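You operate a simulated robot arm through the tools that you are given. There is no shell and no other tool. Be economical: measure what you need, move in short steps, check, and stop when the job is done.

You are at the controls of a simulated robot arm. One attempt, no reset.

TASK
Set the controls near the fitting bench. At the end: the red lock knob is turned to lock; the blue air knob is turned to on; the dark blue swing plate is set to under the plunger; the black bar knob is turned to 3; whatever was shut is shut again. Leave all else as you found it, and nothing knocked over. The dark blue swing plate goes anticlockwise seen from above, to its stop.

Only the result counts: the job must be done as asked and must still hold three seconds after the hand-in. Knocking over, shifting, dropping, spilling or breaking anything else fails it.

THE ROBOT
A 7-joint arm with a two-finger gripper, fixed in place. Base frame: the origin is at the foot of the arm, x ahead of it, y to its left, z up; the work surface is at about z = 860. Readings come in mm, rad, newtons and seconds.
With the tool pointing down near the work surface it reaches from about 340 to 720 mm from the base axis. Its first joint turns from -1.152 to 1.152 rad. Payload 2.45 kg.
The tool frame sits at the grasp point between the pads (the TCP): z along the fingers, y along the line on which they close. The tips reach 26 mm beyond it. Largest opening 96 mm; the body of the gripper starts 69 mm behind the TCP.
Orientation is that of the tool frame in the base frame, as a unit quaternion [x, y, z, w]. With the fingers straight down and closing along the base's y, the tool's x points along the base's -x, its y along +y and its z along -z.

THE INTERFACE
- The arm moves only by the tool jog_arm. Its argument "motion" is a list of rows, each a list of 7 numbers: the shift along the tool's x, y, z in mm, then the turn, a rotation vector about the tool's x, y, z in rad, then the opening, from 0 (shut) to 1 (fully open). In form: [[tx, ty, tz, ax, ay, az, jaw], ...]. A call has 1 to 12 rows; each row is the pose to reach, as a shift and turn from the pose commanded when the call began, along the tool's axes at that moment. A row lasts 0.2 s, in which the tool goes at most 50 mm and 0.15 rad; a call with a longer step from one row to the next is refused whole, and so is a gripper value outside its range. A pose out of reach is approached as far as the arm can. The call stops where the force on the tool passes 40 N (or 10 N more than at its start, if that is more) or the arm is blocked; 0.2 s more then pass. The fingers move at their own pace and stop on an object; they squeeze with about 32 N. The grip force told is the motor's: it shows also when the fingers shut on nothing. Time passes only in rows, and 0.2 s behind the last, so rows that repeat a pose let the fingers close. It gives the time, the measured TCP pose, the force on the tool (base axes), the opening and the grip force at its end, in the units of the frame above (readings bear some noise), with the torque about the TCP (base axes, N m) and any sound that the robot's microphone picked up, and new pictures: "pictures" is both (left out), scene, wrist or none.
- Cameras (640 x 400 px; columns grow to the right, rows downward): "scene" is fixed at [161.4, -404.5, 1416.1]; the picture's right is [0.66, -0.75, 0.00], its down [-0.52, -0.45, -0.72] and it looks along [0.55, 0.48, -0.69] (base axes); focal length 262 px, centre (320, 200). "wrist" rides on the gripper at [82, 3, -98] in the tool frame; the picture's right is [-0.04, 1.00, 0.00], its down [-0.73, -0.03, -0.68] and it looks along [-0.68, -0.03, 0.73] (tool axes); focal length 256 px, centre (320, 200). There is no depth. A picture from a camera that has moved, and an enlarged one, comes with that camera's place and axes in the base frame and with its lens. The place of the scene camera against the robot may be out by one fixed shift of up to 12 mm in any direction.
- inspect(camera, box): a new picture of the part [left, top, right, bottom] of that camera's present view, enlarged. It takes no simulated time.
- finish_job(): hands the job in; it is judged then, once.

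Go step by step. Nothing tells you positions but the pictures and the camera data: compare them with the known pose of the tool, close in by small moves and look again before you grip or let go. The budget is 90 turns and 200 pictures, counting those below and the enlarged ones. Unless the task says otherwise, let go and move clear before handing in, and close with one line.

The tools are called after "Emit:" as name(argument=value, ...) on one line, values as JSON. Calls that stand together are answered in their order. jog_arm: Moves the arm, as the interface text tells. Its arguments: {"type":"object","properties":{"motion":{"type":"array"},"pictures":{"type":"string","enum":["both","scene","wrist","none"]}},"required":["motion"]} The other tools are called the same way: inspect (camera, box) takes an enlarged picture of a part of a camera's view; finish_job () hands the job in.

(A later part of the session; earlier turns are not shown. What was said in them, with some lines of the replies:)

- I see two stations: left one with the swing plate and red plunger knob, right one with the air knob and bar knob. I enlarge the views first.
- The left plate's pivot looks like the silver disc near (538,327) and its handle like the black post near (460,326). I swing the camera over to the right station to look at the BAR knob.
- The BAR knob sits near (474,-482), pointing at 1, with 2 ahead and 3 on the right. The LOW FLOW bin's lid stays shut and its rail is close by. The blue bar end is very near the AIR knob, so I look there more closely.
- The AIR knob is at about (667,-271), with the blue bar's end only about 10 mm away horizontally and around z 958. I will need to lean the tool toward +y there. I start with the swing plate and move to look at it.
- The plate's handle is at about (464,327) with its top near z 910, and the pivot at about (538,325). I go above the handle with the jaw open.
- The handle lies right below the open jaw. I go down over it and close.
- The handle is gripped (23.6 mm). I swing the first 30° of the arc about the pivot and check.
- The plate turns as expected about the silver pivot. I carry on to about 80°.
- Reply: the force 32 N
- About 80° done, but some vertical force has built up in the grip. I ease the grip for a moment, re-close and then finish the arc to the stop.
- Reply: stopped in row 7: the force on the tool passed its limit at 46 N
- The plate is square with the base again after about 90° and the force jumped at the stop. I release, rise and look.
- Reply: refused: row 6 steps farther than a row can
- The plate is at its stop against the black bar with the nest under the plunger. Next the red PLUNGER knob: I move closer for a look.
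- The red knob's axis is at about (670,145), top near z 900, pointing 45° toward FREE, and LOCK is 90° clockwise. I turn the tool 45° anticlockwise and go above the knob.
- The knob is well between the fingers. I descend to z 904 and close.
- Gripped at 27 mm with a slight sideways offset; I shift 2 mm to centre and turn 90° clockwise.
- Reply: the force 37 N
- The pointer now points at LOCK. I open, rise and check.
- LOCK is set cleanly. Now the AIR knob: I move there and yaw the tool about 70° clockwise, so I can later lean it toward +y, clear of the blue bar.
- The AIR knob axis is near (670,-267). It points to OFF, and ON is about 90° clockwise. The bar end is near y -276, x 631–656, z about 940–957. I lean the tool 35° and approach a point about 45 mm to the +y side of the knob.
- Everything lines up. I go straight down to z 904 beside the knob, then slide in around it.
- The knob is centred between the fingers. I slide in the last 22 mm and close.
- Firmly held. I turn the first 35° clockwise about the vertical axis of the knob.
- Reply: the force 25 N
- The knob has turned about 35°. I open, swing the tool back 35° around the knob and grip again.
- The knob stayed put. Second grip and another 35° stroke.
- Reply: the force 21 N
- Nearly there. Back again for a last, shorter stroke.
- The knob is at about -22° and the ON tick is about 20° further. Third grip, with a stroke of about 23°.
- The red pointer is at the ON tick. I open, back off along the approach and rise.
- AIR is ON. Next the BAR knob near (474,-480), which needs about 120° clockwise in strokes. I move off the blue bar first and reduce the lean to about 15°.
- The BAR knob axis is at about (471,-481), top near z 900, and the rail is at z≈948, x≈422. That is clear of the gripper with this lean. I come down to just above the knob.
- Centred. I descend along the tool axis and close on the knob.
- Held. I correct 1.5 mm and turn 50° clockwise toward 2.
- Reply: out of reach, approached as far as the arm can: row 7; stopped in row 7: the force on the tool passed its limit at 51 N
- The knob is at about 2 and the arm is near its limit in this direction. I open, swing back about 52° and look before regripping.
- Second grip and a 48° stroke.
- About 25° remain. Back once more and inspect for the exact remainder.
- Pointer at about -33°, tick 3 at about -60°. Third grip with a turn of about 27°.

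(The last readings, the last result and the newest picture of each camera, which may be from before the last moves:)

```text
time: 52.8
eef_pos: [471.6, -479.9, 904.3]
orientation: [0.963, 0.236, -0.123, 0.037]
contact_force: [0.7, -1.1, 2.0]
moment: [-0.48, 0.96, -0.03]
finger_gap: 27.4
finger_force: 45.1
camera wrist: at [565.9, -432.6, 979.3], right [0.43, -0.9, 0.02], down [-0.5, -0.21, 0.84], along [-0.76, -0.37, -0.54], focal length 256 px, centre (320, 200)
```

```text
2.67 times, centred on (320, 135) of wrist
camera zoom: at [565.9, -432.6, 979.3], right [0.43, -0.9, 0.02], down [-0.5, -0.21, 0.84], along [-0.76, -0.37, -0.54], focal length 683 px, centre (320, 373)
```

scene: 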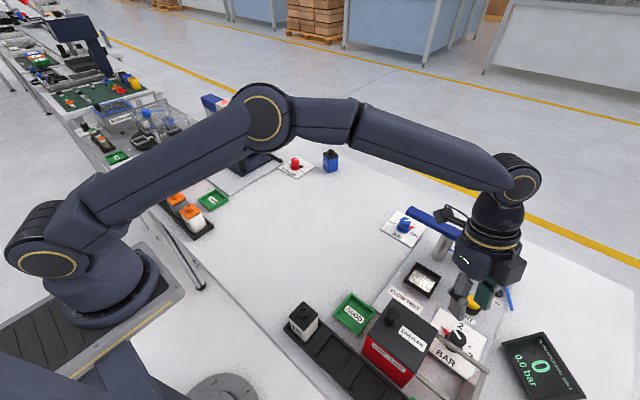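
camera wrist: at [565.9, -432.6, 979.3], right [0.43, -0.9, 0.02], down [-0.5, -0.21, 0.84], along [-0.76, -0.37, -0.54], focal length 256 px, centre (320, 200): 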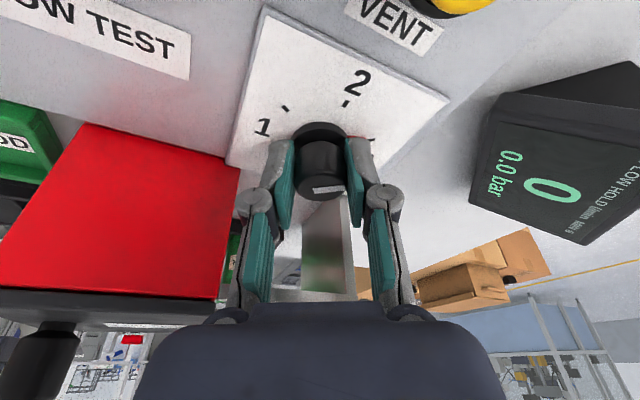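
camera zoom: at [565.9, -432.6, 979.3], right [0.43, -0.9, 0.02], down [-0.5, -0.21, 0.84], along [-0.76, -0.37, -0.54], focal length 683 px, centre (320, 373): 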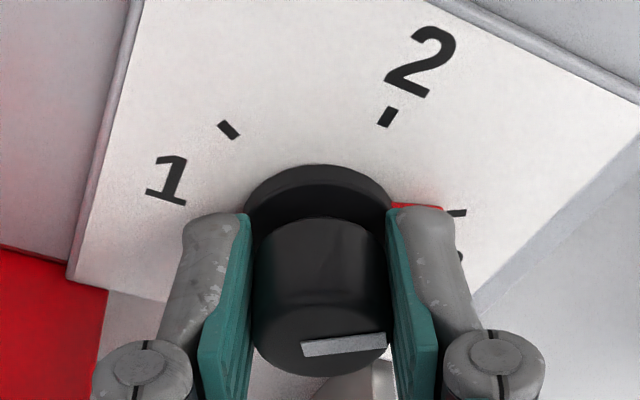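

Looks close to 3. I open and back out along the tool axis to check the pointer against the tick.

Emit:
jog_arm(motion=[[0, 0, 0, 0, 0, 0, 0.3], [0, 0, 0, 0, 0, 0, 0.5], [0, 0, 0, 0, 0, 0, 0.5], [0, 0, -20, 0, 0, 0, 0.5], [0, 0, -60, 0, 0, 0, 0.5], [0, 0, -90, 0, 0, 0, 0.5]], pictures="wrist")

Emit:
inspect(camera="scene", box=[430, 310, 490, 360])

Emit:
inspect(camera="wrist", box=[270, 40, 390, 150])

```text
time: 54.2
eef_pos: [491.0, -467.9, 992.8]
orientation: [0.963, 0.237, -0.122, 0.036]
contact_force: [0.8, 0.0, -0.1]
moment: [0.02, 0.0, -0.01]
finger_gap: 47.8
finger_force: 0.1
camera wrist: at [584.9, -421.1, 1066.3], right [0.43, -0.9, 0.02], down [-0.49, -0.21, 0.84], along [-0.76, -0.37, -0.54], focal length 256 px, centre (320, 200)
```

wrist: 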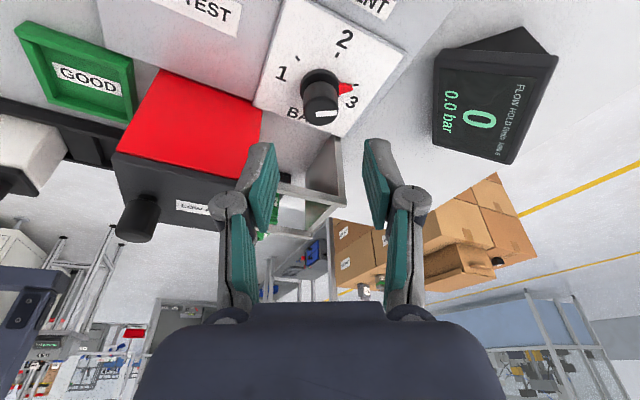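

```text
8.00 times, centred on (460, 335) of scene
camera zoom: at [161.4, -404.5, 1416.1], right [0.66, -0.75, 0.0], down [-0.52, -0.45, -0.72], along [0.55, 0.48, -0.69], focal length 2096 px, centre (-800, -880)
```

zoom: 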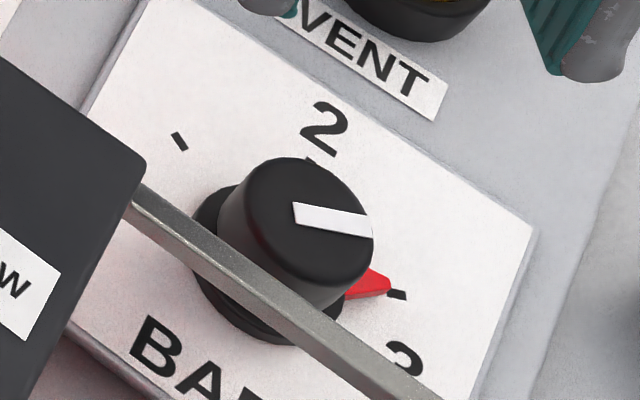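

```text
3.64 times, centred on (330, 95) of wrist
camera zoom: at [584.9, -421.1, 1066.3], right [0.43, -0.9, 0.02], down [-0.49, -0.21, 0.84], along [-0.76, -0.37, -0.54], focal length 931 px, centre (284, 582)
```

zoom: 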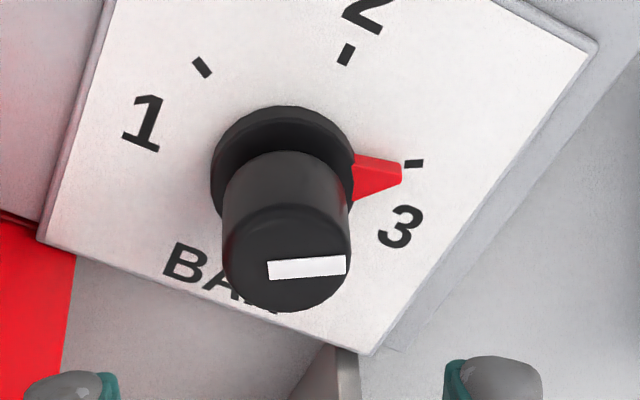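

The pointer reads about -60°, at 3. I rise clear and check the whole scene once more.

Emit:
jog_arm(motion=[[-10, 0, -40, 0, 0, 0, 0.5], [-20, 0, -80, 0, 0, 0, 0.5], [-40, 0, -120, 0, 0, 0, 0.5], [-60, 0, -150, 0, 0, 0, 0.5], [-60, 0, -150, 0, 0, 0, 0.5]], pictures="scene")

Emit:
inspect(camera="scene", box=[140, 80, 350, 240])

Emit:
inspect(camera="scene", box=[280, 200, 600, 400])

```text
time: 55.4
eef_pos: [456.3, -455.4, 1141.6]
orientation: [0.963, 0.237, -0.124, 0.037]
contact_force: [-0.2, 0.5, -1.4]
moment: [-0.02, -0.02, 0.02]
finger_gap: 48.0
finger_force: 0.0
out of reach, approached as far as the arm can: row 2, 3, 4, 5
```

scene: 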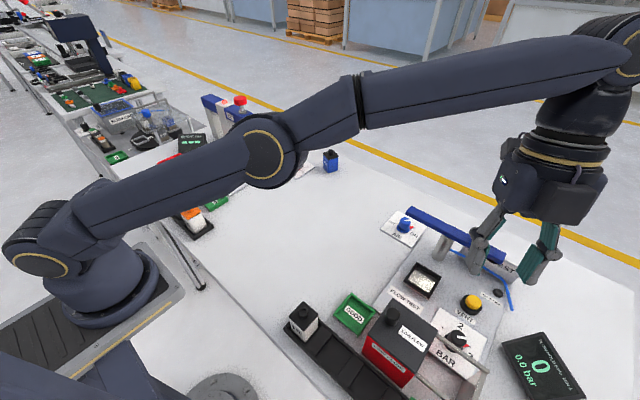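

```text
2.50 times, centred on (245, 160) of scene
camera zoom: at [161.4, -404.4, 1416.1], right [0.66, -0.75, 0.0], down [-0.52, -0.45, -0.72], along [0.55, 0.48, -0.69], focal length 655 px, centre (508, 300)
```

zoom: 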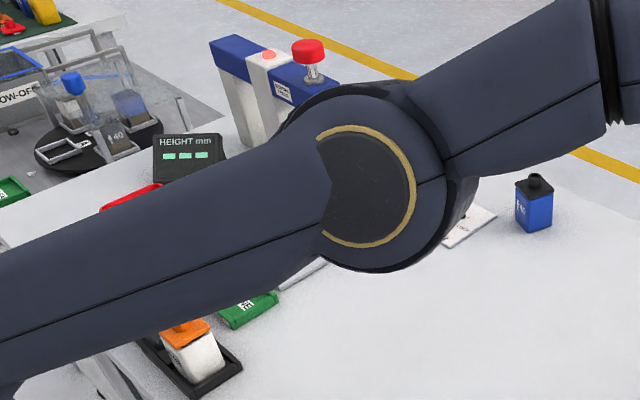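

```text
2.00 times, centred on (440, 300) of scene
camera zoom: at [161.4, -404.4, 1416.1], right [0.66, -0.75, 0.0], down [-0.52, -0.45, -0.72], along [0.55, 0.48, -0.69], focal length 524 px, centre (80, 0)
```

zoom: 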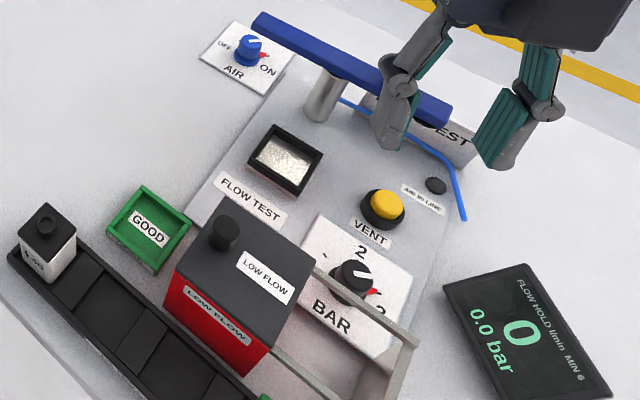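

All four controls read as asked: LOCK, ON, plate at its stop under the plunger, and BAR at 3. The bin lid is still shut and the arm is clear, so I hand in.

Emit:
finish_job()

```text
The job is handed in.
```

I set all four controls and handed the job in: the red knob is on LOCK, the air knob is ON, the swing plate is at its stop under the plunger, and the bar knob is at 3. The bin lid stayed shut throughout, the arm is clear, and nothing else looked moved. In the last picture the arm hid the swing plate and the red knob, so my final view of those two is from earlier shots.
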